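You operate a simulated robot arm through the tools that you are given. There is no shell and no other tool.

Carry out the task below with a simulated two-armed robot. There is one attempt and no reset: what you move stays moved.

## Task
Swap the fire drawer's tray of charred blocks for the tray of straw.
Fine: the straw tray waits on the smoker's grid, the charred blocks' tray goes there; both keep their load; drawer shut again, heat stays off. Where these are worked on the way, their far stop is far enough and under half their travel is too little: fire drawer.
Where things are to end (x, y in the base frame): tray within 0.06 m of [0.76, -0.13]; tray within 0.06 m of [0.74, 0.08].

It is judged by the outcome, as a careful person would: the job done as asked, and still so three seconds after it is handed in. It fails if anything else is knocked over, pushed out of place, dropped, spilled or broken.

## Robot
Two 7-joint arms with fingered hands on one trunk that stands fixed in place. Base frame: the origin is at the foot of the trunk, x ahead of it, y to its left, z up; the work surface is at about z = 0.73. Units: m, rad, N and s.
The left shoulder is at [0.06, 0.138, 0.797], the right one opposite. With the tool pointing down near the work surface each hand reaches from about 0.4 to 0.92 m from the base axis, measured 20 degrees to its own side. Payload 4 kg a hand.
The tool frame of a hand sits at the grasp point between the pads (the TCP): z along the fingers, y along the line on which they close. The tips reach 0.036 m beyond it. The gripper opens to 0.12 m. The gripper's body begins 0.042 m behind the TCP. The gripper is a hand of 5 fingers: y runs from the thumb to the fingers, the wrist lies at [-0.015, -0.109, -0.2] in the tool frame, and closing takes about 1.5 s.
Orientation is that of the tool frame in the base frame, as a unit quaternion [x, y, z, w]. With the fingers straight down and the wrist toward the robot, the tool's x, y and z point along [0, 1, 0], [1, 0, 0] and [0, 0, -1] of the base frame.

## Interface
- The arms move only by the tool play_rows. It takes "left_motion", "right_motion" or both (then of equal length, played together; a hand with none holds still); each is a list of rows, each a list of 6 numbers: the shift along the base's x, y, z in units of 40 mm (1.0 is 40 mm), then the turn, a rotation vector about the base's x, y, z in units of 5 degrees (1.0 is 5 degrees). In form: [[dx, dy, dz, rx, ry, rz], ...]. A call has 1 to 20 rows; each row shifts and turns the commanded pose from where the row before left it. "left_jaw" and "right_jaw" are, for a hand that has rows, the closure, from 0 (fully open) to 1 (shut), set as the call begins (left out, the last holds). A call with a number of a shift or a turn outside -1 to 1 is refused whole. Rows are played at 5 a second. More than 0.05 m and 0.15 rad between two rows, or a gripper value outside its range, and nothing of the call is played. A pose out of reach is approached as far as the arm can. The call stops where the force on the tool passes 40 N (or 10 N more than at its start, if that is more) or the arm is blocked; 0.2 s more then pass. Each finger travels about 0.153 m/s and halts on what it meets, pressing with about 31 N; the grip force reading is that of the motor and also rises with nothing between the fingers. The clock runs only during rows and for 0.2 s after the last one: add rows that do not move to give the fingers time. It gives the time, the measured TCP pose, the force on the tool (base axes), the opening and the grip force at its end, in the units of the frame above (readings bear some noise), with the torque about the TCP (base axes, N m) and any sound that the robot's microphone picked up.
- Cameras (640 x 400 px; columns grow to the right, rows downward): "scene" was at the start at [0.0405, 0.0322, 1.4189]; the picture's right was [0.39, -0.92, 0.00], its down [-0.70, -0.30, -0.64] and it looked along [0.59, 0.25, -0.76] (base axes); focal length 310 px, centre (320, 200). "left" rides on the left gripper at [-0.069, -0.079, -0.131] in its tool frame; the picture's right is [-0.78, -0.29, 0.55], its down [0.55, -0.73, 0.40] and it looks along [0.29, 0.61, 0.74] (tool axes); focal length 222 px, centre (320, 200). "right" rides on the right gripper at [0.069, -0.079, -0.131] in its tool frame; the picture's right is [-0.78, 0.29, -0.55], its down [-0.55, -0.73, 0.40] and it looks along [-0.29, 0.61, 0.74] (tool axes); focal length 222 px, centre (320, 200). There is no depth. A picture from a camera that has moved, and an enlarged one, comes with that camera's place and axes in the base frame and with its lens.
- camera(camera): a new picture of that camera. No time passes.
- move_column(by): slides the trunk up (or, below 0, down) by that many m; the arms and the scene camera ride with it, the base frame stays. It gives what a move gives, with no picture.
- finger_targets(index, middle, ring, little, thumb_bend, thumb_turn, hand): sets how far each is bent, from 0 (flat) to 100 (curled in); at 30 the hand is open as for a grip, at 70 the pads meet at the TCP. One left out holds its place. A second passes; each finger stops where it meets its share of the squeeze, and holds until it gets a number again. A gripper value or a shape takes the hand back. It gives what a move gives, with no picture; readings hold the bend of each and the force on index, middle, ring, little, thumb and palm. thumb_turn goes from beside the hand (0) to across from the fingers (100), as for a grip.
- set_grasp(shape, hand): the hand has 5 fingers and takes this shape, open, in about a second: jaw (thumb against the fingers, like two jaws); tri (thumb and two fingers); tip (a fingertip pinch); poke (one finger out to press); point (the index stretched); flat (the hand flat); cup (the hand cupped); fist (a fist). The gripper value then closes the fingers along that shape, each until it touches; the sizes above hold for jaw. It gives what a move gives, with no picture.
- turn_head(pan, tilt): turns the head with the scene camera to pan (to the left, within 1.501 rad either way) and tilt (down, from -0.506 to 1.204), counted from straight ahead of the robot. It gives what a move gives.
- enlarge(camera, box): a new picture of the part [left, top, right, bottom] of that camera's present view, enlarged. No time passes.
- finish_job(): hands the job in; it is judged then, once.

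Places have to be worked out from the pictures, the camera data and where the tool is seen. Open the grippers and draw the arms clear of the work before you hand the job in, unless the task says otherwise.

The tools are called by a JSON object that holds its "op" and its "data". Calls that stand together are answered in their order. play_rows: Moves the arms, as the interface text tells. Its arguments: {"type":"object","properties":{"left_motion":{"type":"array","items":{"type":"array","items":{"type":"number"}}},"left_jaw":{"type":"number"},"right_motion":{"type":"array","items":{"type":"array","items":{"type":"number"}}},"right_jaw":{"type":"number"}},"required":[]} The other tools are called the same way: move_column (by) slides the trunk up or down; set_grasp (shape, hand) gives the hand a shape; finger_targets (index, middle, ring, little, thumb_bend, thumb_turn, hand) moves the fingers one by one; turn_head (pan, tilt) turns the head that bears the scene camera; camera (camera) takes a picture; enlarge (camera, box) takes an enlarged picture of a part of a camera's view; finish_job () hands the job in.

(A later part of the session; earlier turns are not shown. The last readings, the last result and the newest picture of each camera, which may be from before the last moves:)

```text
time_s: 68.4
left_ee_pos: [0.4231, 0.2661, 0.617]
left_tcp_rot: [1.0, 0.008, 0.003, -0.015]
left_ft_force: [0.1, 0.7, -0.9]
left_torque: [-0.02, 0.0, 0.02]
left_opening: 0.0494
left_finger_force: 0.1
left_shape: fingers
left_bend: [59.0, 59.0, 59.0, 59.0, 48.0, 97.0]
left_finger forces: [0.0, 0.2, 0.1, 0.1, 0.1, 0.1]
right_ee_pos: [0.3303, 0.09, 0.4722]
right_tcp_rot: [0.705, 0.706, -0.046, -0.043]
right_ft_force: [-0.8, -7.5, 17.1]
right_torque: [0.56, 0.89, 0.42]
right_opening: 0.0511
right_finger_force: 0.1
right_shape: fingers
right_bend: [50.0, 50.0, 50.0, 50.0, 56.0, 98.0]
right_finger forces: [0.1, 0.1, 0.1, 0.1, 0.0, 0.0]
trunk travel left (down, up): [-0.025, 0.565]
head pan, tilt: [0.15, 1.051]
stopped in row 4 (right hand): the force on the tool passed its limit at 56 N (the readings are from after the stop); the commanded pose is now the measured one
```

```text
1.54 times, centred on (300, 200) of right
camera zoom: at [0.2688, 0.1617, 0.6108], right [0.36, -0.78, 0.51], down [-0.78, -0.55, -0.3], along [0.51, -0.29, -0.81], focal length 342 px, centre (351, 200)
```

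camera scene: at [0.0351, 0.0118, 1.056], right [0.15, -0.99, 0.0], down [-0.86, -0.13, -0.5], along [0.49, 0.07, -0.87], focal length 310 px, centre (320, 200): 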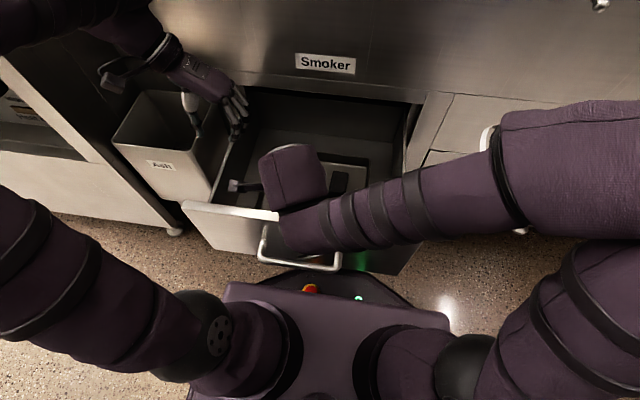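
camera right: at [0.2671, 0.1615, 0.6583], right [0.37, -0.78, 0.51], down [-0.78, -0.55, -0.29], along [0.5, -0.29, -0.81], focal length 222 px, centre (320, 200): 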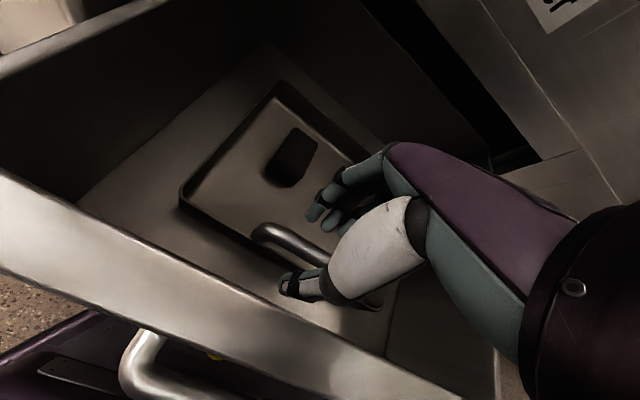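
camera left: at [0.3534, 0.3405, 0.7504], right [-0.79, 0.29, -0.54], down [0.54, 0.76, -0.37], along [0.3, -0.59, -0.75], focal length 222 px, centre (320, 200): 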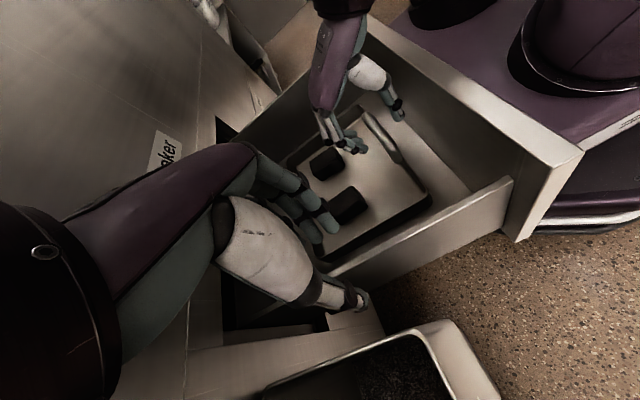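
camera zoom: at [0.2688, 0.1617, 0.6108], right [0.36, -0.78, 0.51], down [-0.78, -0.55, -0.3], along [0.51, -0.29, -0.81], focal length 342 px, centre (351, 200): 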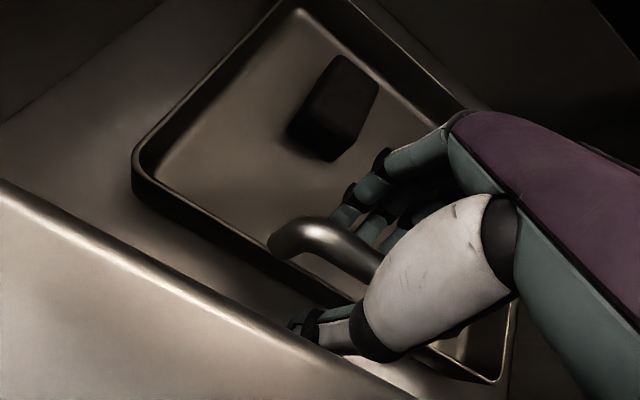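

The torque reading puts the contact at about (0.278, 0.076, 0.578): the heel of the hand touched the panel's top edge. I'll lift off, tilt the hand back more so the wrist sits above the tray, narrow the thumb, and come down again.

{"op": "play_rows", "data": {"right_motion": [[0, 0, 0.4, 0, 0, 0], [0, 0, 0.6, 0, 0.5, 0], [0, 0, 0, 0, 1, 0], [0, 0, 0, 0, 1, 0], [0, 0, 0, 0, 0.6, 0]]}}

{"op": "finger_targets", "data": {"hand": "right", "thumb_bend": 61}}

{"op": "play_rows", "data": {"right_motion": [[0.03, 0, -0.3, 0, 0, 0], [0.03, 0, -0.3, 0, 0, 0], [0, 0, -0.2, 0, 0, 0], [0, 0, -0.2, 0, 0, 0]]}}

{"op": "enlarge", "data": {"camera": "left", "box": [290, 50, 450, 210]}}

{"op": "enlarge", "data": {"camera": "right", "box": [170, 70, 430, 330]}}

```text
time_s: 69.6
left_ee_pos: [0.423, 0.2666, 0.6162]
left_tcp_rot: [1.0, 0.008, 0.003, -0.015]
left_ft_force: [-0.5, -0.2, 0.4]
left_torque: [-0.01, 0.01, 0.04]
left_opening: 0.0493
left_finger_force: 0.0
left_shape: fingers
left_bend: [59.0, 59.0, 59.0, 59.0, 48.0, 97.0]
left_finger forces: [0.0, 0.0, 0.0, 0.0, 0.0, 0.0]
right_ee_pos: [0.3296, 0.0902, 0.5091]
right_tcp_rot: [0.692, 0.694, -0.143, -0.14]
right_ft_force: [1.0, 0.2, -1.0]
right_torque: [-0.01, -0.02, -0.04]
right_opening: 0.0509
right_finger_force: 0.0
right_shape: fingers
right_bend: [50.0, 50.0, 50.0, 50.0, 56.0, 98.0]
right_finger forces: [0.0, 0.0, 0.0, 0.0, 0.0, 0.1]
trunk travel left (down, up): [-0.025, 0.565]
head pan, tilt: [0.15, 1.051]
```

```text
time_s: 70.6
left_ee_pos: [0.4234, 0.2672, 0.6161]
left_tcp_rot: [1.0, 0.008, 0.004, -0.016]
left_ft_force: [0.4, -0.2, 0.0]
left_torque: [0.03, 0.0, 0.03]
left_opening: 0.0496
left_finger_force: 0.0
left_shape: fingers
left_bend: [59.0, 59.0, 59.0, 59.0, 48.0, 97.0]
left_finger forces: [0.0, 0.0, 0.0, 0.0, 0.1, 0.0]
right_ee_pos: [0.3291, 0.0918, 0.5096]
right_tcp_rot: [0.692, 0.694, -0.143, -0.139]
right_ft_force: [-0.5, -0.1, 0.9]
right_torque: [-0.01, 0.0, -0.02]
right_opening: 0.0437
right_finger_force: 0.0
right_shape: fingers
right_bend: [50.0, 50.0, 50.0, 50.0, 61.0, 98.0]
right_finger forces: [0.1, 0.0, 0.0, 0.1, 0.1, 0.0]
trunk travel left (down, up): [-0.025, 0.565]
head pan, tilt: [0.15, 1.051]
```

```text
time_s: 71.6
left_ee_pos: [0.4241, 0.2663, 0.6167]
left_tcp_rot: [1.0, 0.009, 0.003, -0.014]
left_ft_force: [1.4, -0.9, -0.4]
left_torque: [-0.01, 0.05, 0.04]
left_opening: 0.0493
left_finger_force: 0.0
left_shape: fingers
left_bend: [59.0, 59.0, 59.0, 59.0, 48.0, 97.0]
left_finger forces: [0.0, 0.1, 0.1, 0.0, 0.0, 0.0]
right_ee_pos: [0.3324, 0.0911, 0.4684]
right_tcp_rot: [0.692, 0.694, -0.143, -0.139]
right_ft_force: [0.4, 0.8, -0.2]
right_torque: [0.06, -0.03, -0.01]
right_opening: 0.0435
right_finger_force: 0.1
right_shape: fingers
right_bend: [50.0, 50.0, 50.0, 50.0, 61.0, 98.0]
right_finger forces: [0.0, 0.0, 0.1, 0.0, 0.0, 0.0]
trunk travel left (down, up): [-0.025, 0.565]
head pan, tilt: [0.15, 1.051]
```

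```text
2.50 times, centred on (370, 130) of left
camera zoom: at [0.3534, 0.3406, 0.7502], right [-0.79, 0.29, -0.54], down [0.54, 0.76, -0.37], along [0.3, -0.59, -0.75], focal length 555 px, centre (195, 375)
```

zoom: 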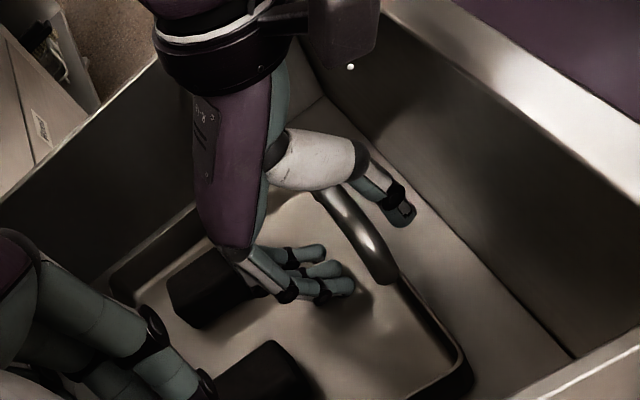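

```text
1.54 times, centred on (300, 200) of right
camera zoom: at [0.3103, 0.1619, 0.6202], right [0.48, -0.78, 0.39], down [-0.83, -0.55, -0.08], along [0.28, -0.29, -0.92], focal length 342 px, centre (351, 200)
```

zoom: 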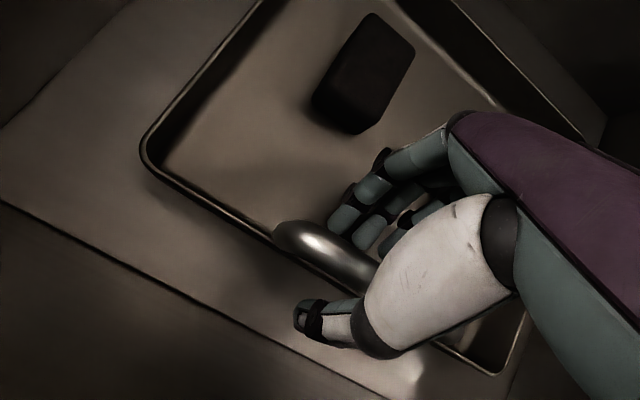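

The bar lies between thumb and fingers with no contact. I'll go 5 mm lower and close the hand on it.

{"op": "play_rows", "data": {"right_motion": [[-0.05, -0.05, -0.13, 0, 0, 0]]}}

{"op": "finger_targets", "data": {"hand": "right", "index": 85, "middle": 85, "ring": 85, "little": 85, "thumb_bend": 85}}

{"op": "enlarge", "data": {"camera": "left", "box": [290, 50, 450, 210]}}

{"op": "enlarge", "data": {"camera": "right", "box": [170, 70, 430, 330]}}

```text
time_s: 72.0
left_ee_pos: [0.4234, 0.2674, 0.6169]
left_tcp_rot: [1.0, 0.009, 0.003, -0.014]
left_ft_force: [-0.3, -0.1, -0.5]
left_torque: [-0.02, 0.0, 0.0]
left_opening: 0.0492
left_finger_force: 0.0
left_shape: fingers
left_bend: [59.0, 59.0, 59.0, 59.0, 48.0, 97.0]
left_finger forces: [0.0, 0.0, 0.0, 0.1, 0.0, 0.0]
right_ee_pos: [0.3316, 0.0886, 0.4641]
right_tcp_rot: [0.693, 0.693, -0.142, -0.14]
right_ft_force: [0.4, 0.4, 1.0]
right_torque: [0.01, -0.07, 0.0]
right_opening: 0.0434
right_finger_force: 0.8
right_shape: fingers
right_bend: [50.0, 50.0, 50.0, 50.0, 61.0, 98.0]
right_finger forces: [1.7, 0.0, 0.0, 0.0, 0.0, 0.1]
trunk travel left (down, up): [-0.025, 0.565]
head pan, tilt: [0.15, 1.051]
```

```text
time_s: 73.0
left_ee_pos: [0.4237, 0.2675, 0.6164]
left_tcp_rot: [1.0, 0.007, 0.002, -0.016]
left_ft_force: [0.6, 0.0, -0.1]
left_torque: [0.01, -0.02, 0.0]
left_opening: 0.0493
left_finger_force: 0.1
left_shape: fingers
left_bend: [59.0, 59.0, 59.0, 59.0, 48.0, 97.0]
left_finger forces: [0.0, 0.0, 0.0, 0.1, 0.0, 0.1]
right_ee_pos: [0.3302, 0.0885, 0.4648]
right_tcp_rot: [0.692, 0.694, -0.143, -0.14]
right_ft_force: [2.7, -0.6, -6.1]
right_torque: [0.27, 0.16, 0.34]
right_opening: 0.0
right_finger_force: 32.3
right_shape: fingers
right_bend: [76.0, 84.0, 82.0, 84.0, 74.0, 97.0]
right_finger forces: [16.6, 3.9, 8.8, 14.0, 21.4, 0.1]
trunk travel left (down, up): [-0.025, 0.565]
head pan, tilt: [0.15, 1.051]
```

```text
2.50 times, centred on (370, 130) of left
camera zoom: at [0.3537, 0.3406, 0.75], right [-0.79, 0.29, -0.54], down [0.54, 0.76, -0.37], along [0.3, -0.59, -0.75], focal length 555 px, centre (195, 375)
```

zoom: 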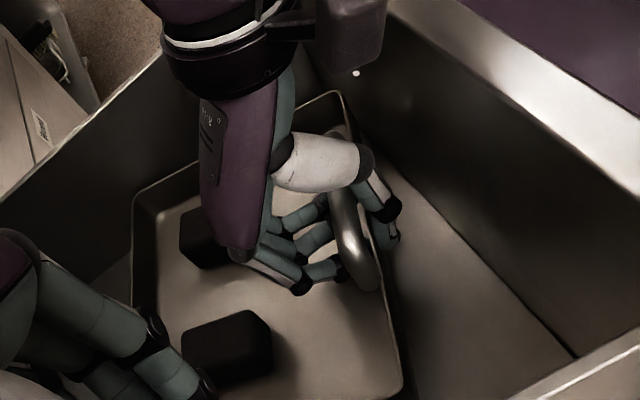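

```text
1.54 times, centred on (300, 200) of right
camera zoom: at [0.309, 0.16, 0.615], right [0.48, -0.78, 0.39], down [-0.83, -0.55, -0.08], along [0.28, -0.29, -0.92], focal length 342 px, centre (351, 200)
```

zoom: 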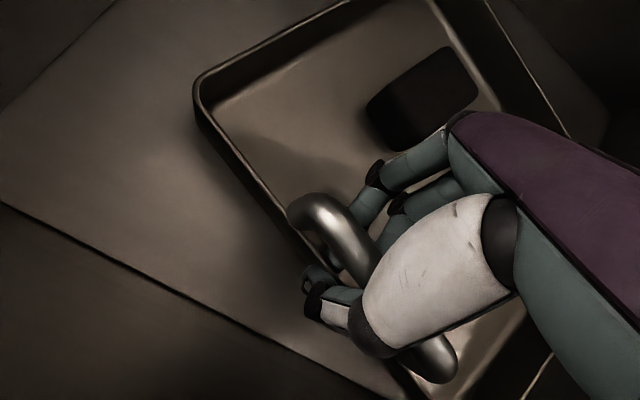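

Closing pivoted the tray about 22° clockwise, since the outer fingers push beyond the thumb. The grip itself is settled, so I'll turn the hand 22° the other way to straighten the tray in the drawer.

{"op": "play_rows", "data": {"right_motion": [[0, 0, 0, 0, 0, 0.7], [0, 0, 0, 0, 0, 0.7], [0, 0, 0, 0, 0, 0.7], [0, 0, 0, 0, 0, 0.7], [0, 0, 0, 0, 0, 0.7], [0, 0, 0, 0, 0, 0.7]]}}

{"op": "camera", "data": {"camera": "left"}}

{"op": "camera", "data": {"camera": "right"}}

```text
time_s: 74.4
left_ee_pos: [0.424, 0.2667, 0.6162]
left_tcp_rot: [1.0, 0.009, 0.003, -0.014]
left_ft_force: [0.7, 0.1, -1.1]
left_torque: [0.01, 0.0, -0.01]
left_opening: 0.0492
left_finger_force: 0.1
left_shape: fingers
left_bend: [59.0, 59.0, 59.0, 59.0, 48.0, 97.0]
left_finger forces: [0.0, 0.0, 0.1, 0.1, 0.0, 0.0]
right_ee_pos: [0.3306, 0.09, 0.4645]
right_tcp_rot: [0.554, 0.808, -0.166, -0.111]
right_ft_force: [1.1, -0.7, -1.5]
right_torque: [0.28, -0.32, -0.13]
right_opening: 0.0
right_finger_force: 28.4
right_shape: fingers
right_bend: [76.0, 83.0, 83.0, 85.0, 75.0, 96.0]
right_finger forces: [23.7, 6.4, 5.5, 0.1, 20.4, 0.1]
trunk travel left (down, up): [-0.025, 0.565]
head pan, tilt: [0.15, 1.051]
```

```text
taken
camera left: at [0.3535, 0.3406, 0.7501], right [-0.79, 0.29, -0.54], down [0.54, 0.76, -0.37], along [0.3, -0.59, -0.75], focal length 222 px, centre (320, 200)
```

left: 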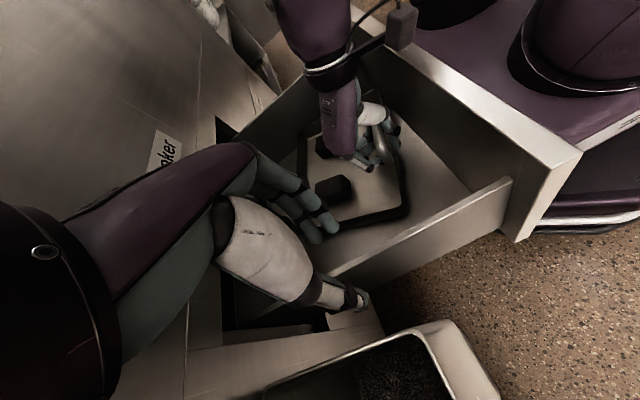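

```text
taken
camera right: at [0.2849, 0.1477, 0.6156], right [0.73, -0.56, 0.39], down [-0.58, -0.81, -0.08], along [0.36, -0.17, -0.92], focal length 222 px, centre (320, 200)
```

right: 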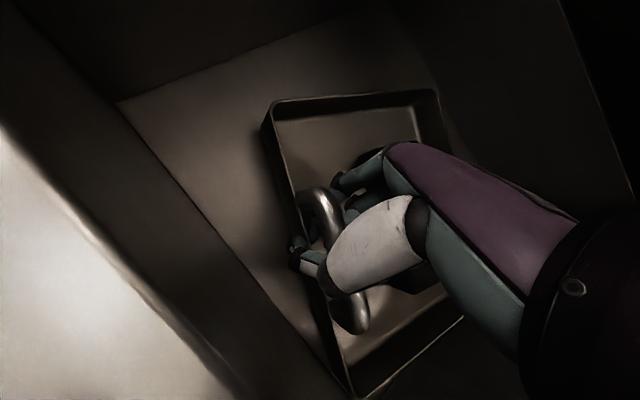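

The tray only turned a few degrees and the bar slipped in the grip, so the tray has some weight and a one-handed carry is out. Dragging the handle toward −y should swing the tray straight about its own mass, so I'll do that gently.

{"op": "play_rows", "data": {"right_motion": [[0.05, -0.2, 0, 0, 0, 0], [0.05, -0.25, 0, 0, 0, 0], [0, -0.25, 0, 0, 0, 0], [0, -0.25, 0, 0, 0, 0], [0, -0.25, 0, 0, 0, 0]]}}

{"op": "camera", "data": {"camera": "left"}}

{"op": "camera", "data": {"camera": "right"}}

```text
time_s: 75.6
left_ee_pos: [0.4235, 0.2668, 0.6173]
left_tcp_rot: [1.0, 0.009, 0.003, -0.015]
left_ft_force: [0.2, 0.6, 0.0]
left_torque: [0.01, 0.01, 0.0]
left_opening: 0.049
left_finger_force: 0.1
left_shape: fingers
left_bend: [59.0, 59.0, 59.0, 59.0, 48.0, 97.0]
left_finger forces: [0.1, 0.1, 0.1, 0.0, 0.2, 0.0]
right_ee_pos: [0.3346, 0.0403, 0.4646]
right_tcp_rot: [0.554, 0.808, -0.166, -0.111]
right_ft_force: [0.2, 3.6, -4.9]
right_torque: [0.21, 0.42, 0.47]
right_opening: 0.0003
right_finger_force: 28.2
right_shape: fingers
right_bend: [76.0, 84.0, 85.0, 85.0, 74.0, 96.0]
right_finger forces: [11.8, 5.6, 13.7, 0.1, 25.9, 0.0]
trunk travel left (down, up): [-0.025, 0.565]
head pan, tilt: [0.15, 1.051]
```

```text
taken
camera left: at [0.3535, 0.3407, 0.75], right [-0.79, 0.29, -0.54], down [0.54, 0.76, -0.37], along [0.3, -0.59, -0.75], focal length 222 px, centre (320, 200)
```

left: 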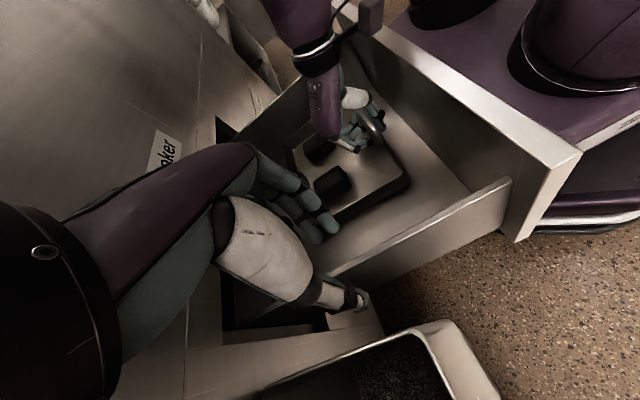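

```text
taken
camera right: at [0.2892, 0.0993, 0.6154], right [0.73, -0.56, 0.39], down [-0.58, -0.81, -0.08], along [0.36, -0.17, -0.92], focal length 222 px, centre (320, 200)
```

right: 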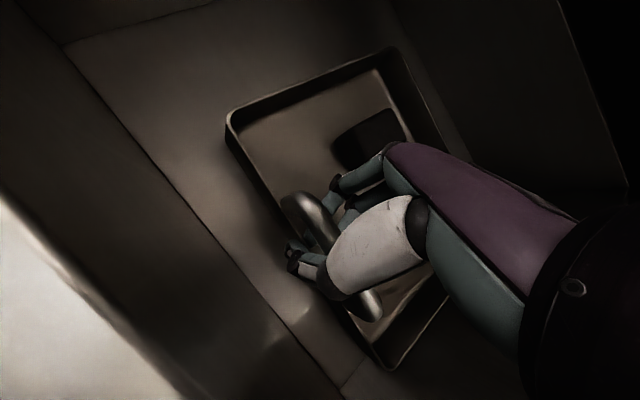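

The tray is nearly straight now (about −5°), though shifted to y≈0.035. I'll open the right hand and lift it clear, then look at the whole drawer again.

{"op": "finger_targets", "data": {"hand": "right", "index": 50, "middle": 50, "ring": 50, "little": 50, "thumb_bend": 58}}

{"op": "play_rows", "data": {"right_motion": [[0, 0, 0.4, 0, 0, 0], [0, 0, 0.6, 0, 0, 0], [0, 0, 0.8, 0, 0, 0], [0, 0, 0.9, 0, 0, 0], [0, 0, 0.9, 0, 0, 0], [0.3, -0.5, 0.4, 0, -0.7, 0.8], [0.4, -0.6, 0, 0, -0.7, 1], [0.4, -0.6, 0, 0, -0.7, 1], [0.4, -0.6, 0, 0, -0.7, 1], [0.2, -0.6, 0, 0, -0.7, 1], [0, -0.3, 0, 0, -0.7, 1]]}}

{"op": "camera", "data": {"camera": "scene"}}

{"op": "camera", "data": {"camera": "left"}}

{"op": "camera", "data": {"camera": "right"}}

```text
time_s: 76.6
left_ee_pos: [0.4226, 0.2662, 0.6162]
left_tcp_rot: [1.0, 0.01, 0.004, -0.015]
left_ft_force: [0.3, -0.2, 0.2]
left_torque: [-0.02, 0.04, 0.0]
left_opening: 0.0492
left_finger_force: 0.1
left_shape: fingers
left_bend: [59.0, 59.0, 59.0, 59.0, 48.0, 97.0]
left_finger forces: [0.0, 0.0, 0.0, 0.1, 0.1, 0.1]
right_ee_pos: [0.3353, 0.041, 0.465]
right_tcp_rot: [0.554, 0.808, -0.166, -0.111]
right_ft_force: [0.7, -0.9, 0.7]
right_torque: [-0.01, -0.01, -0.01]
right_opening: 0.0489
right_finger_force: 0.1
right_shape: fingers
right_bend: [50.0, 50.0, 50.0, 50.0, 57.0, 98.0]
right_finger forces: [0.8, 0.0, 0.1, 0.1, 0.0, 0.0]
trunk travel left (down, up): [-0.025, 0.565]
head pan, tilt: [0.15, 1.051]
```

```text
time_s: 79.0
left_ee_pos: [0.423, 0.2675, 0.6169]
left_tcp_rot: [1.0, 0.008, 0.004, -0.015]
left_ft_force: [0.1, -0.9, -0.6]
left_torque: [-0.03, 0.02, -0.02]
left_opening: 0.0491
left_finger_force: 0.0
left_shape: fingers
left_bend: [59.0, 59.0, 59.0, 59.0, 48.0, 97.0]
left_finger forces: [0.1, 0.0, 0.0, 0.1, 0.0, 0.0]
right_ee_pos: [0.4039, -0.0871, 0.6242]
right_tcp_rot: [0.356, 0.927, -0.083, 0.081]
right_ft_force: [-0.2, 0.1, 0.2]
right_torque: [0.01, 0.01, 0.0]
right_opening: 0.049
right_finger_force: 0.1
right_shape: fingers
right_bend: [50.0, 50.0, 50.0, 50.0, 57.0, 98.0]
right_finger forces: [0.0, 0.1, 0.1, 0.1, 0.0, 0.0]
trunk travel left (down, up): [-0.025, 0.565]
head pan, tilt: [0.15, 1.051]
```

```text
taken
camera scene: at [0.0352, 0.0119, 1.056], right [0.15, -0.99, 0.0], down [-0.86, -0.13, -0.5], along [0.49, 0.07, -0.87], focal length 310 px, centre (320, 200)
```

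scene: 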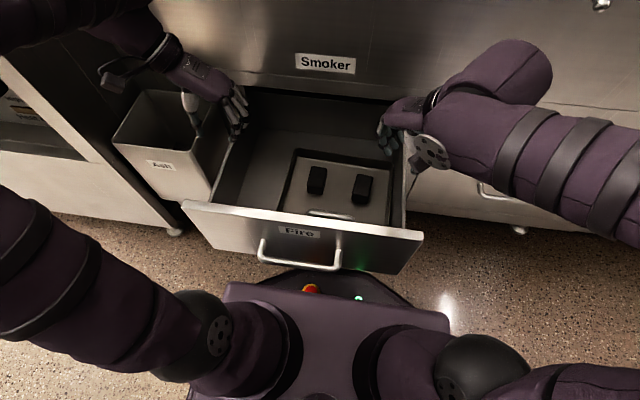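

```text
taken
camera left: at [0.3534, 0.3407, 0.7502], right [-0.79, 0.29, -0.54], down [0.54, 0.76, -0.37], along [0.3, -0.59, -0.75], focal length 222 px, centre (320, 200)
```

left: 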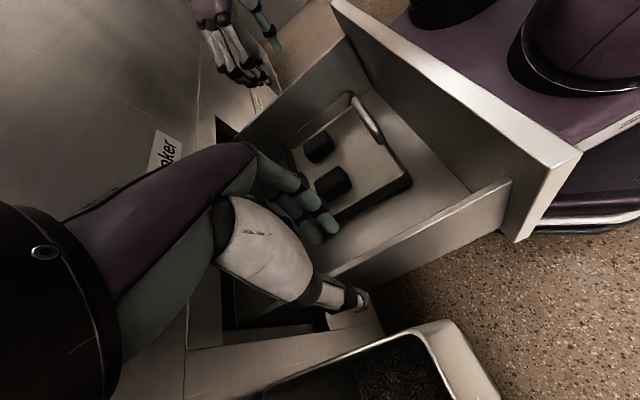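

```text
taken
camera right: at [0.2862, -0.0715, 0.7452], right [0.72, -0.18, 0.67], down [-0.05, -0.98, -0.2], along [0.69, 0.11, -0.72], focal length 222 px, centre (320, 200)
```

right: 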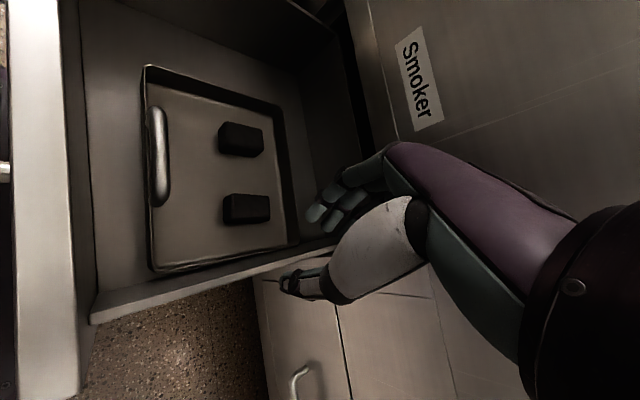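

The tray is straight again at about (0.425, 0.038), and the left block now sits well clear of the left wall. I'll use the left fingers inside the left wall to draw the tray back toward the middle of the drawer; first down to just above the rim.

{"op": "play_rows", "data": {"left_motion": [[-0.09, -0.85, 0, 0, 0, 0], [-0.09, -0.85, 0, 0, 0, 0], [-0.09, -0.85, 0, 0, 0, 0], [0, 0, -0.8, 0, 0, 0], [0, 0, -0.8, 0, 0, 0], [0, 0, -0.8, 0, 0, 0]]}}

{"op": "camera", "data": {"camera": "right"}}

{"op": "enlarge", "data": {"camera": "scene", "box": [210, 90, 430, 240]}}

```text
time_s: 80.4
left_ee_pos: [0.4126, 0.1641, 0.5222]
left_tcp_rot: [1.0, 0.009, 0.003, -0.015]
left_ft_force: [-1.4, -0.7, 0.4]
left_torque: [-0.01, -0.04, -0.01]
left_opening: 0.0492
left_finger_force: 0.0
left_shape: fingers
left_bend: [59.0, 59.0, 59.0, 59.0, 48.0, 97.0]
left_finger forces: [0.0, 0.0, 0.0, 0.0, 0.0, 0.1]
right_ee_pos: [0.4022, -0.0868, 0.6243]
right_tcp_rot: [0.356, 0.927, -0.084, 0.082]
right_ft_force: [0.0, 0.8, 0.3]
right_torque: [-0.01, -0.04, 0.01]
right_opening: 0.0494
right_finger_force: 0.1
right_shape: fingers
right_bend: [50.0, 50.0, 50.0, 50.0, 57.0, 98.0]
right_finger forces: [0.1, 0.1, 0.0, 0.0, 0.0, 0.1]
trunk travel left (down, up): [-0.025, 0.565]
head pan, tilt: [0.15, 1.051]
```

```text
taken
camera right: at [0.286, -0.0712, 0.7452], right [0.72, -0.18, 0.67], down [-0.06, -0.98, -0.2], along [0.69, 0.11, -0.72], focal length 222 px, centre (320, 200)
```

right: 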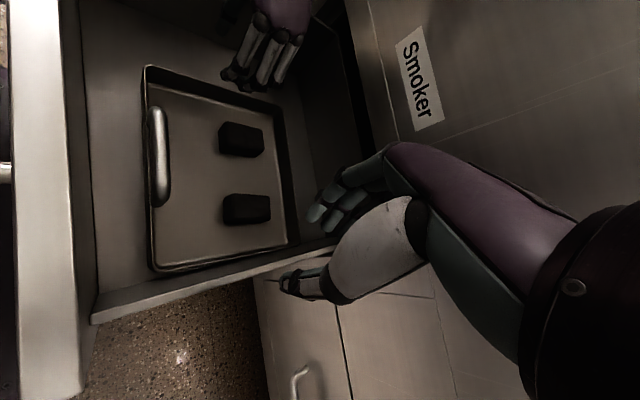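

```text
2.67 times, centred on (320, 165) of scene
camera zoom: at [0.035, 0.0118, 1.056], right [0.15, -0.99, 0.0], down [-0.86, -0.13, -0.5], along [0.49, 0.07, -0.87], focal length 827 px, centre (320, 293)
```

zoom: 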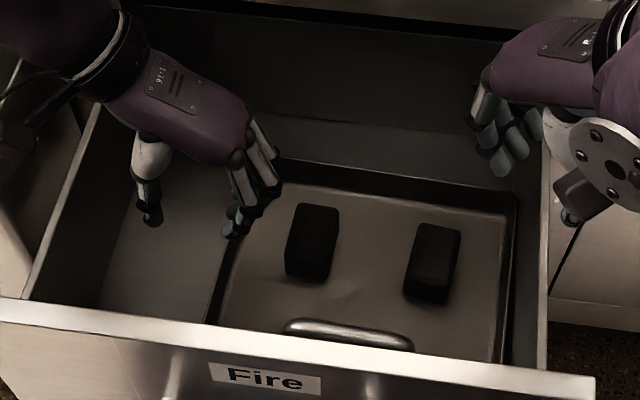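

The fingertips are just inside the left wall and clear of the block. I'll descend about 68 mm in small steps.

{"op": "play_rows", "data": {"left_motion": [[0, 0, -0.45, 0, 0, 0], [0, 0, -0.45, 0, 0, 0], [0, 0, -0.4, 0, 0, 0], [0, 0, -0.4, 0, 0, 0]]}}

{"op": "enlarge", "data": {"camera": "scene", "box": [210, 90, 430, 240]}}

{"op": "enlarge", "data": {"camera": "right", "box": [80, 0, 360, 280]}}

```text
time_s: 81.4
left_ee_pos: [0.4116, 0.1652, 0.4523]
left_tcp_rot: [1.0, 0.009, 0.003, -0.015]
left_ft_force: [-0.3, -0.3, 1.8]
left_torque: [-0.1, 0.05, -0.03]
left_opening: 0.0492
left_finger_force: 1.1
left_shape: fingers
left_bend: [59.0, 59.0, 59.0, 59.0, 48.0, 97.0]
left_finger forces: [2.5, 0.2, 0.4, 0.1, 0.1, 0.0]
right_ee_pos: [0.4024, -0.0869, 0.6245]
right_tcp_rot: [0.356, 0.927, -0.085, 0.081]
right_ft_force: [0.3, 0.1, 0.0]
right_torque: [-0.01, 0.02, 0.02]
right_opening: 0.0494
right_finger_force: 0.1
right_shape: fingers
right_bend: [50.0, 50.0, 50.0, 50.0, 57.0, 98.0]
right_finger forces: [0.1, 0.0, 0.0, 0.0, 0.0, 0.1]
trunk travel left (down, up): [-0.025, 0.565]
head pan, tilt: [0.15, 1.051]
```

```text
2.67 times, centred on (320, 165) of scene
camera zoom: at [0.0349, 0.0117, 1.0561], right [0.15, -0.99, 0.0], down [-0.86, -0.13, -0.5], along [0.49, 0.07, -0.87], focal length 827 px, centre (320, 293)
```

zoom: 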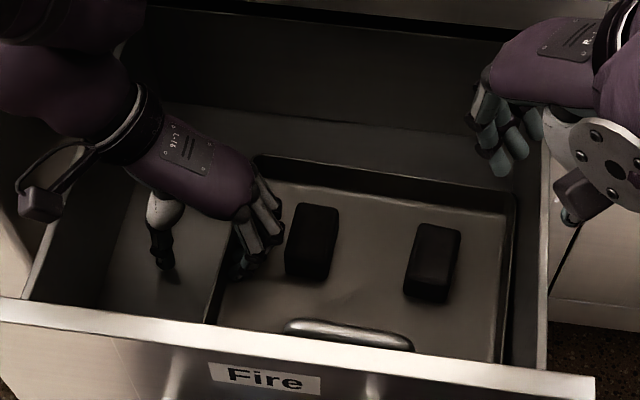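

```text
1.43 times, centred on (220, 140) of right
camera zoom: at [0.2859, -0.0712, 0.7453], right [0.72, -0.18, 0.67], down [-0.06, -0.98, -0.2], along [0.69, 0.11, -0.72], focal length 317 px, centre (463, 286)
```

zoom: 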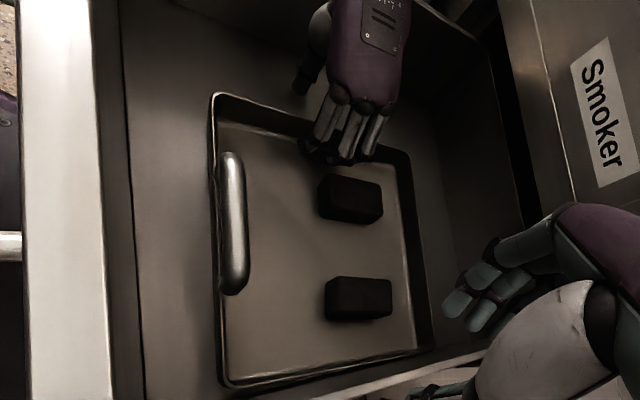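

The fingers are inside the tray next to the left wall, lightly touching its floor. I'll raise 3 mm and draw the tray +y by about 38 mm.

{"op": "play_rows", "data": {"left_motion": [[0, 0, 0.08, 0, 0, 0], [0, 0.25, 0, 0, 0, 0], [0, 0.25, 0, 0, 0, 0], [0, 0.25, 0, 0, 0, 0], [0, 0.2, 0, 0, 0, 0]]}}

{"op": "enlarge", "data": {"camera": "right", "box": [80, 0, 360, 280]}}

{"op": "enlarge", "data": {"camera": "scene", "box": [210, 90, 430, 240]}}

```text
time_s: 82.6
left_ee_pos: [0.4122, 0.2025, 0.4554]
left_tcp_rot: [1.0, 0.007, 0.002, -0.016]
left_ft_force: [-0.5, -2.0, -0.8]
left_torque: [-0.02, 0.02, 0.0]
left_opening: 0.0497
left_finger_force: 0.4
left_shape: fingers
left_bend: [59.0, 59.0, 58.0, 59.0, 48.0, 97.0]
left_finger forces: [0.4, 0.5, 0.5, 0.0, 0.0, 0.1]
right_ee_pos: [0.4024, -0.0868, 0.6247]
right_tcp_rot: [0.356, 0.927, -0.084, 0.081]
right_ft_force: [-0.9, -0.8, 0.3]
right_torque: [0.02, 0.04, 0.0]
right_opening: 0.0491
right_finger_force: 0.0
right_shape: fingers
right_bend: [50.0, 50.0, 50.0, 50.0, 57.0, 98.0]
right_finger forces: [0.1, 0.0, 0.0, 0.1, 0.0, 0.0]
trunk travel left (down, up): [-0.025, 0.565]
head pan, tilt: [0.15, 1.051]
```

```text
1.43 times, centred on (220, 140) of right
camera zoom: at [0.2861, -0.0712, 0.7451], right [0.72, -0.18, 0.67], down [-0.06, -0.98, -0.2], along [0.69, 0.11, -0.72], focal length 317 px, centre (463, 286)
```

zoom: 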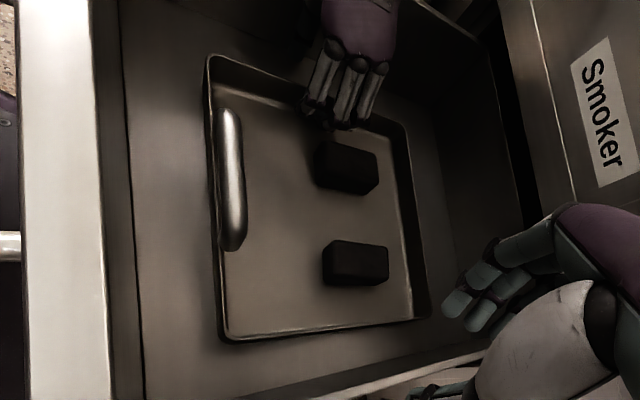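

```text
2.67 times, centred on (320, 165) of scene
camera zoom: at [0.0352, 0.0118, 1.056], right [0.15, -0.99, 0.0], down [-0.86, -0.13, -0.5], along [0.49, 0.07, -0.87], focal length 827 px, centre (320, 293)
```

zoom: 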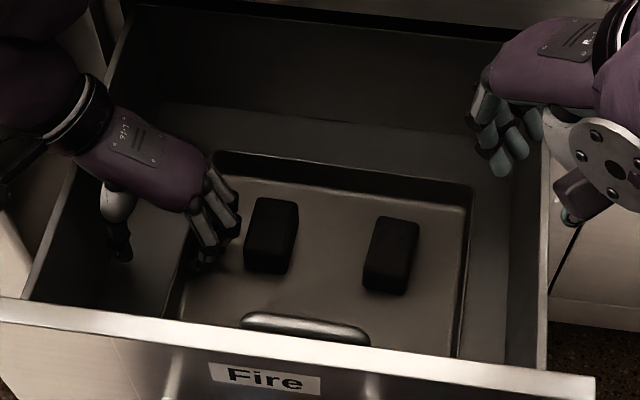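

The tray is back to y −0.055…0.194 and straight to about 2°. Next I'll square the right hand up and straddle the right block, thumb on its outer side, so I can nudge that block inward for finger room.

{"op": "finger_targets", "data": {"hand": "right", "index": 48, "middle": 48, "ring": 48, "little": 48, "thumb_bend": 53}}

{"op": "play_rows", "data": {"right_motion": [[0.07, 0.26, -0.05, 0.12, 0.27, 0.95], [0.07, 0.26, -0.05, 0.12, 0.27, 0.95], [0.07, 0.26, -0.05, 0.12, 0.27, 0.95], [0.07, 0.26, -0.05, 0.12, 0.27, 0.95], [0.07, 0.26, -0.05, 0.12, 0.27, 0.95], [0.07, 0.26, -0.05, 0.12, 0.27, 0.95], [0.07, 0.26, -0.05, 0.12, 0.27, 0.95], [0.07, 0.26, -0.05, 0.12, 0.27, 0.95], [0.07, 0.26, -0.05, 0.12, 0.27, 0.95], [0, 0, -0.8, 0, 0, 0], [0, 0, -0.8, 0, 0, 0]]}}

{"op": "camera", "data": {"camera": "right"}}

{"op": "enlarge", "data": {"camera": "scene", "box": [210, 90, 430, 240]}}

{"op": "camera", "data": {"camera": "left"}}

```text
time_s: 83.6
left_ee_pos: [0.4127, 0.2025, 0.4569]
left_tcp_rot: [1.0, 0.008, 0.003, -0.015]
left_ft_force: [0.1, -1.3, -0.1]
left_torque: [0.0, 0.0, -0.04]
left_opening: 0.0499
left_finger_force: 0.2
left_shape: fingers
left_bend: [59.0, 59.0, 58.0, 59.0, 48.0, 97.0]
left_finger forces: [0.3, 0.4, 0.4, 0.0, 0.0, 0.0]
right_ee_pos: [0.4029, -0.0865, 0.6235]
right_tcp_rot: [0.356, 0.927, -0.086, 0.082]
right_ft_force: [0.0, -0.4, -0.6]
right_torque: [0.0, -0.01, 0.01]
right_opening: 0.058
right_finger_force: 0.1
right_shape: fingers
right_bend: [48.0, 48.0, 48.0, 48.0, 53.0, 97.0]
right_finger forces: [0.0, 0.0, 0.0, 0.0, 0.0, 0.0]
trunk travel left (down, up): [-0.025, 0.565]
head pan, tilt: [0.15, 1.051]
```

```text
time_s: 86.0
left_ee_pos: [0.4113, 0.2019, 0.4572]
left_tcp_rot: [1.0, 0.008, 0.004, -0.014]
left_ft_force: [0.8, -1.0, -0.9]
left_torque: [0.0, -0.03, -0.03]
left_opening: 0.0499
left_finger_force: 0.5
left_shape: fingers
left_bend: [59.0, 59.0, 59.0, 59.0, 48.0, 97.0]
left_finger forces: [0.2, 0.4, 0.3, 0.1, 0.0, 0.1]
right_ee_pos: [0.4272, 0.0064, 0.542]
right_tcp_rot: [-0.014, 0.999, -0.043, -0.006]
right_ft_force: [-0.8, -0.2, -0.4]
right_torque: [0.01, 0.0, 0.0]
right_opening: 0.0581
right_finger_force: 0.2
right_shape: fingers
right_bend: [48.0, 48.0, 48.0, 48.0, 53.0, 97.0]
right_finger forces: [0.1, 0.1, 0.1, 0.1, 0.1, 0.0]
trunk travel left (down, up): [-0.025, 0.565]
head pan, tilt: [0.15, 1.051]
```

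```text
taken
camera right: at [0.3617, -0.0612, 0.6805], right [0.78, 0.36, 0.51], down [0.56, -0.75, -0.34], along [0.26, 0.56, -0.79], focal length 222 px, centre (320, 200)
```

right: 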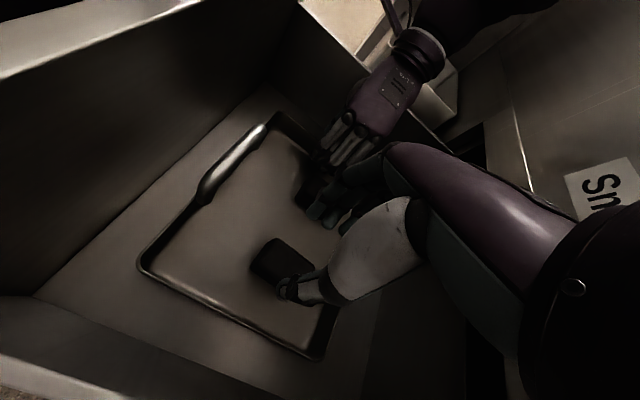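

```text
2.67 times, centred on (320, 165) of scene
camera zoom: at [0.035, 0.0118, 1.056], right [0.15, -0.99, 0.0], down [-0.86, -0.13, -0.5], along [0.49, 0.07, -0.87], focal length 827 px, centre (320, 293)
```

zoom: 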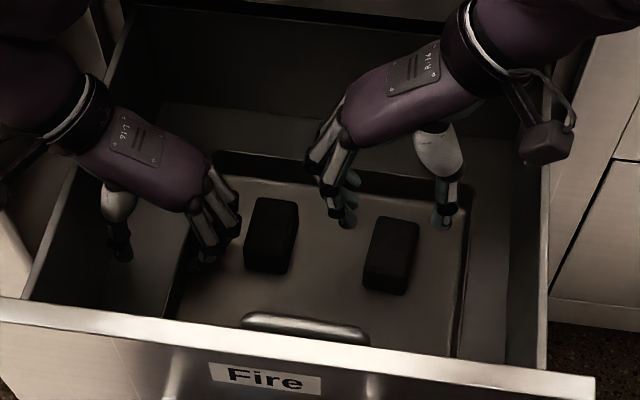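

```text
taken
camera left: at [0.3424, 0.2765, 0.5899], right [-0.79, 0.29, -0.54], down [0.54, 0.76, -0.37], along [0.3, -0.59, -0.75], focal length 222 px, centre (320, 200)
```

left: 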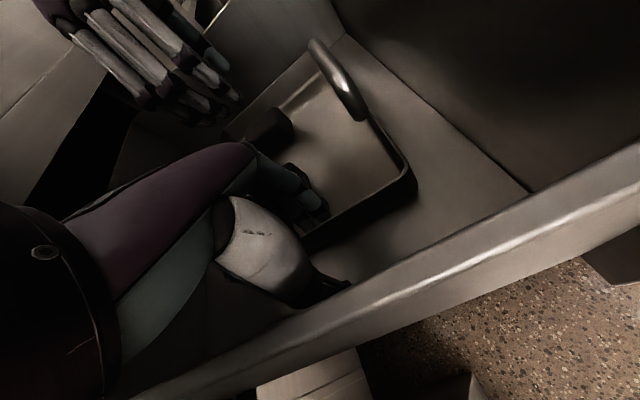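

The right hand straddles the right block with its thumb in the outer gap. I'll descend about 78 mm, then nudge the block +y.

{"op": "play_rows", "data": {"right_motion": [[0, 0, -0.5, 0, 0, 0], [0, 0, -0.5, 0, 0, 0], [0, 0, -0.5, 0, 0, 0], [0, 0, -0.4, 0, 0, 0]]}}

{"op": "enlarge", "data": {"camera": "scene", "box": [210, 90, 430, 240]}}

{"op": "enlarge", "data": {"camera": "right", "box": [130, 80, 430, 380]}}

```text
time_s: 87.0
left_ee_pos: [0.4116, 0.2032, 0.4561]
left_tcp_rot: [1.0, 0.008, 0.003, -0.015]
left_ft_force: [0.2, -0.4, -0.9]
left_torque: [-0.06, 0.02, -0.01]
left_opening: 0.0495
left_finger_force: 0.4
left_shape: fingers
left_bend: [59.0, 59.0, 59.0, 59.0, 48.0, 97.0]
left_finger forces: [0.2, 0.4, 0.4, 0.0, 0.0, 0.0]
right_ee_pos: [0.4268, 0.0068, 0.4665]
right_tcp_rot: [-0.013, 0.999, -0.044, -0.006]
right_ft_force: [-0.9, -0.7, 0.5]
right_torque: [0.0, -0.01, -0.01]
right_opening: 0.0581
right_finger_force: 0.1
right_shape: fingers
right_bend: [48.0, 48.0, 48.0, 48.0, 53.0, 97.0]
right_finger forces: [0.0, 0.1, 0.0, 0.0, 0.1, 0.0]
trunk travel left (down, up): [-0.025, 0.565]
head pan, tilt: [0.15, 1.051]
```

```text
2.67 times, centred on (320, 165) of scene
camera zoom: at [0.0351, 0.0118, 1.056], right [0.15, -0.99, 0.0], down [-0.86, -0.13, -0.5], along [0.49, 0.07, -0.87], focal length 827 px, centre (320, 293)
```

zoom: 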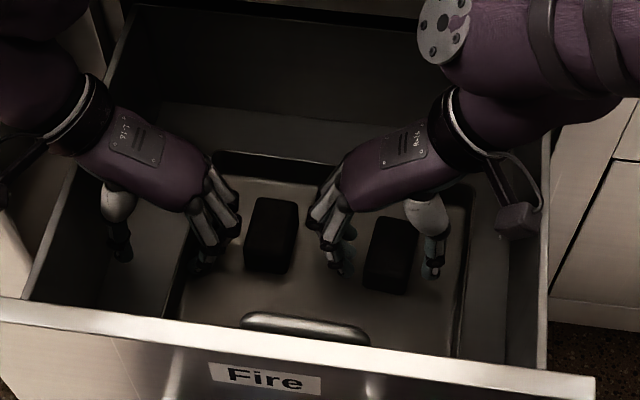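

```text
1.33 times, centred on (280, 230) of right
camera zoom: at [0.3618, -0.0614, 0.6038], right [0.78, 0.36, 0.51], down [0.56, -0.75, -0.34], along [0.26, 0.55, -0.79], focal length 296 px, centre (373, 160)
```

zoom: 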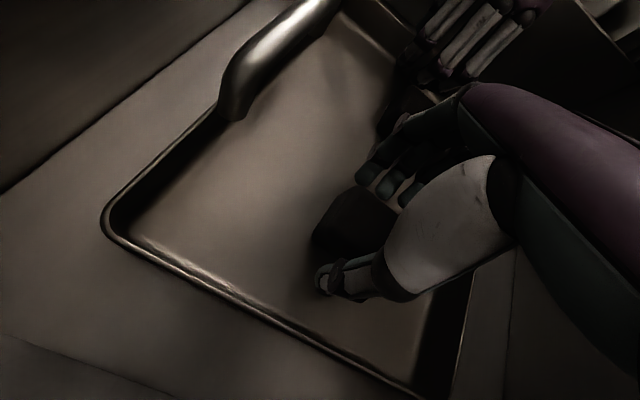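

The thumb is down between the block and the right wall. I'll slide the block about 20 mm inward by moving the hand +y 32 mm.

{"op": "play_rows", "data": {"right_motion": [[0, 0.2, 0, 0, 0, 0], [0, 0.2, 0, 0, 0, 0], [0, 0.2, 0, 0, 0, 0], [0, 0.2, 0, 0, 0, 0]]}}

{"op": "enlarge", "data": {"camera": "scene", "box": [210, 90, 430, 240]}}

```text
time_s: 88.0
left_ee_pos: [0.4122, 0.2028, 0.4567]
left_tcp_rot: [1.0, 0.008, 0.003, -0.016]
left_ft_force: [0.1, -1.1, 0.7]
left_torque: [-0.02, 0.0, 0.03]
left_opening: 0.0498
left_finger_force: 0.8
left_shape: fingers
left_bend: [59.0, 59.0, 59.0, 59.0, 48.0, 97.0]
left_finger forces: [0.2, 0.4, 0.5, 0.0, 0.0, 0.1]
right_ee_pos: [0.4278, 0.0384, 0.4665]
right_tcp_rot: [-0.013, 0.999, -0.043, -0.008]
right_ft_force: [-0.2, -0.3, 0.1]
right_torque: [0.01, -0.03, 0.01]
right_opening: 0.0586
right_finger_force: 0.1
right_shape: fingers
right_bend: [48.0, 48.0, 48.0, 48.0, 53.0, 97.0]
right_finger forces: [0.1, 0.3, 0.0, 0.0, 0.2, 0.0]
trunk travel left (down, up): [-0.025, 0.565]
head pan, tilt: [0.15, 1.051]
```

```text
2.67 times, centred on (320, 165) of scene
camera zoom: at [0.0352, 0.0118, 1.056], right [0.15, -0.99, 0.0], down [-0.86, -0.13, -0.5], along [0.49, 0.07, -0.87], focal length 827 px, centre (320, 293)
```

zoom: 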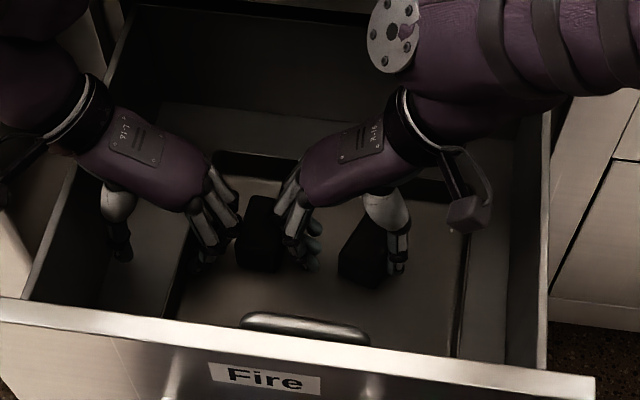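

The right block moved inward (and turned a little). I'll bring the right hand back −y, raise it, and check both blocks' places.

{"op": "play_rows", "data": {"right_motion": [[0, -0.3, 0, 0, 0, 0], [0, -0.1, 0.4, 0, 0, 0], [0, 0, 0.8, 0, 0, 0], [0, 0, 0.9, 0, 0, 0], [0, -0.5, 0.5, 0, 0, 0], [0, -0.8, 0, 0, 0, 0], [0, -0.6, 0, 0, 0, 0]]}}

{"op": "camera", "data": {"camera": "right"}}

{"op": "enlarge", "data": {"camera": "scene", "box": [210, 90, 430, 240]}}

```text
time_s: 89.6
left_ee_pos: [0.4115, 0.2033, 0.455]
left_tcp_rot: [1.0, 0.008, 0.003, -0.015]
left_ft_force: [0.5, -1.1, -0.4]
left_torque: [-0.05, 0.02, -0.02]
left_opening: 0.0497
left_finger_force: 0.4
left_shape: fingers
left_bend: [59.0, 59.0, 59.0, 59.0, 48.0, 97.0]
left_finger forces: [0.2, 0.5, 0.5, 0.0, 0.0, 0.0]
right_ee_pos: [0.4281, -0.0525, 0.5705]
right_tcp_rot: [-0.013, 0.999, -0.042, -0.007]
right_ft_force: [0.4, -1.0, -0.3]
right_torque: [0.01, -0.01, -0.03]
right_opening: 0.0585
right_finger_force: 0.0
right_shape: fingers
right_bend: [48.0, 48.0, 48.0, 48.0, 53.0, 97.0]
right_finger forces: [0.0, 0.0, 0.1, 0.0, 0.1, 0.0]
trunk travel left (down, up): [-0.025, 0.565]
head pan, tilt: [0.15, 1.051]
```

```text
taken
camera right: at [0.3621, -0.1212, 0.7091], right [0.78, 0.36, 0.51], down [0.56, -0.75, -0.34], along [0.26, 0.55, -0.79], focal length 222 px, centre (320, 200)
```

right: 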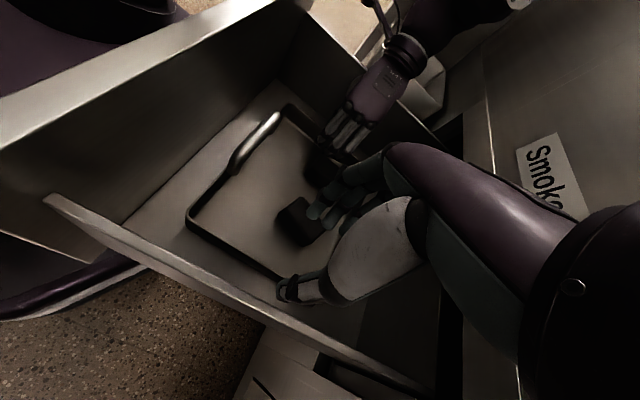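

```text
2.67 times, centred on (320, 165) of scene
camera zoom: at [0.0352, 0.0119, 1.056], right [0.15, -0.99, 0.0], down [-0.86, -0.13, -0.5], along [0.49, 0.07, -0.87], focal length 827 px, centre (320, 293)
```

zoom: 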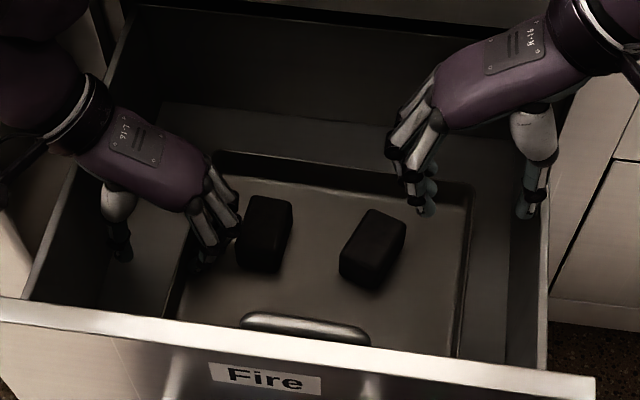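

The right block now sits far enough in. I'll set the right fingers as on the left and bring them down inside the right wall, thumb outside, mirroring the left hand.

{"op": "finger_targets", "data": {"hand": "right", "index": 59, "middle": 59, "ring": 59, "little": 59, "thumb_bend": 52}}

{"op": "play_rows", "data": {"right_motion": [[-0.29, -0.04, 0, 0.3, 0, 0], [-0.29, -0.04, 0, 0.3, 0, 0], [0, 0, -0.6, 0, 0, 0], [0, 0, -0.6, 0, 0, 0], [0, 0, -0.5, 0, 0, 0]]}}

{"op": "enlarge", "data": {"camera": "scene", "box": [210, 90, 430, 240]}}

{"op": "camera", "data": {"camera": "right"}}

```text
time_s: 90.6
left_ee_pos: [0.4119, 0.2029, 0.4577]
left_tcp_rot: [1.0, 0.007, 0.003, -0.014]
left_ft_force: [0.3, -1.7, 0.8]
left_torque: [-0.06, -0.02, -0.03]
left_opening: 0.0496
left_finger_force: 0.7
left_shape: fingers
left_bend: [59.0, 59.0, 59.0, 59.0, 48.0, 97.0]
left_finger forces: [0.2, 0.3, 0.5, 0.0, 0.1, 0.1]
right_ee_pos: [0.4265, -0.0539, 0.571]
right_tcp_rot: [-0.014, 0.999, -0.042, -0.006]
right_ft_force: [0.2, 0.7, -1.1]
right_torque: [0.01, -0.03, 0.0]
right_opening: 0.0435
right_finger_force: 0.2
right_shape: fingers
right_bend: [59.0, 59.0, 59.0, 59.0, 52.0, 97.0]
right_finger forces: [0.0, 0.0, 0.0, 0.0, 0.0, 0.1]
trunk travel left (down, up): [-0.025, 0.565]
head pan, tilt: [0.15, 1.051]
```

```text
time_s: 91.8
left_ee_pos: [0.4115, 0.2027, 0.4569]
left_tcp_rot: [1.0, 0.009, 0.003, -0.015]
left_ft_force: [-0.1, -1.5, -0.6]
left_torque: [-0.03, -0.02, -0.05]
left_opening: 0.0495
left_finger_force: 0.6
left_shape: fingers
left_bend: [59.0, 59.0, 59.0, 59.0, 48.0, 97.0]
left_finger forces: [0.4, 0.6, 0.5, 0.0, 0.0, 0.0]
right_ee_pos: [0.4034, -0.0565, 0.5042]
right_tcp_rot: [-0.014, 1.0, -0.017, -0.006]
right_ft_force: [0.3, 5.7, 3.2]
right_torque: [-0.35, -0.01, -0.06]
right_opening: 0.0414
right_finger_force: 3.4
right_shape: fingers
right_bend: [59.0, 59.0, 59.0, 59.0, 52.0, 97.0]
right_finger forces: [0.1, 0.1, 0.0, 0.0, 7.0, 0.1]
trunk travel left (down, up): [-0.025, 0.565]
head pan, tilt: [0.15, 1.051]
```

```text
2.67 times, centred on (320, 165) of scene
camera zoom: at [0.0349, 0.0121, 1.0561], right [0.15, -0.99, 0.0], down [-0.86, -0.13, -0.5], along [0.49, 0.07, -0.87], focal length 827 px, centre (320, 293)
```

zoom: 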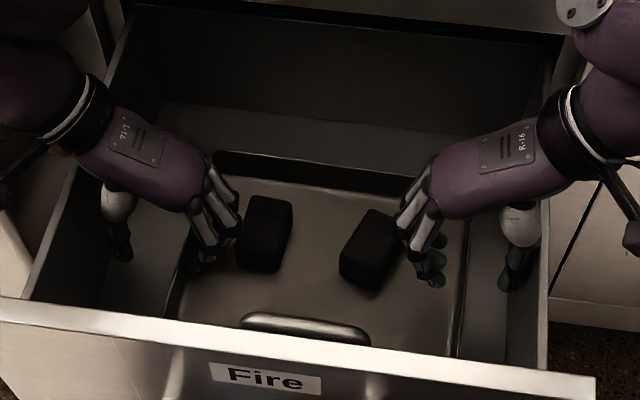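

```text
taken
camera right: at [0.338, -0.1317, 0.637], right [0.78, 0.33, 0.53], down [0.57, -0.73, -0.38], along [0.26, 0.6, -0.76], focal length 222 px, centre (320, 200)
```

right: 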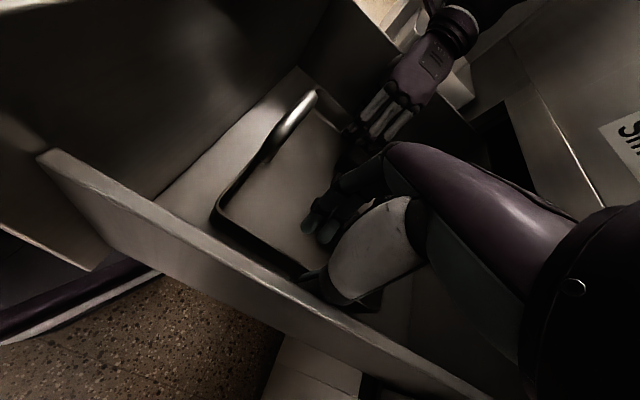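

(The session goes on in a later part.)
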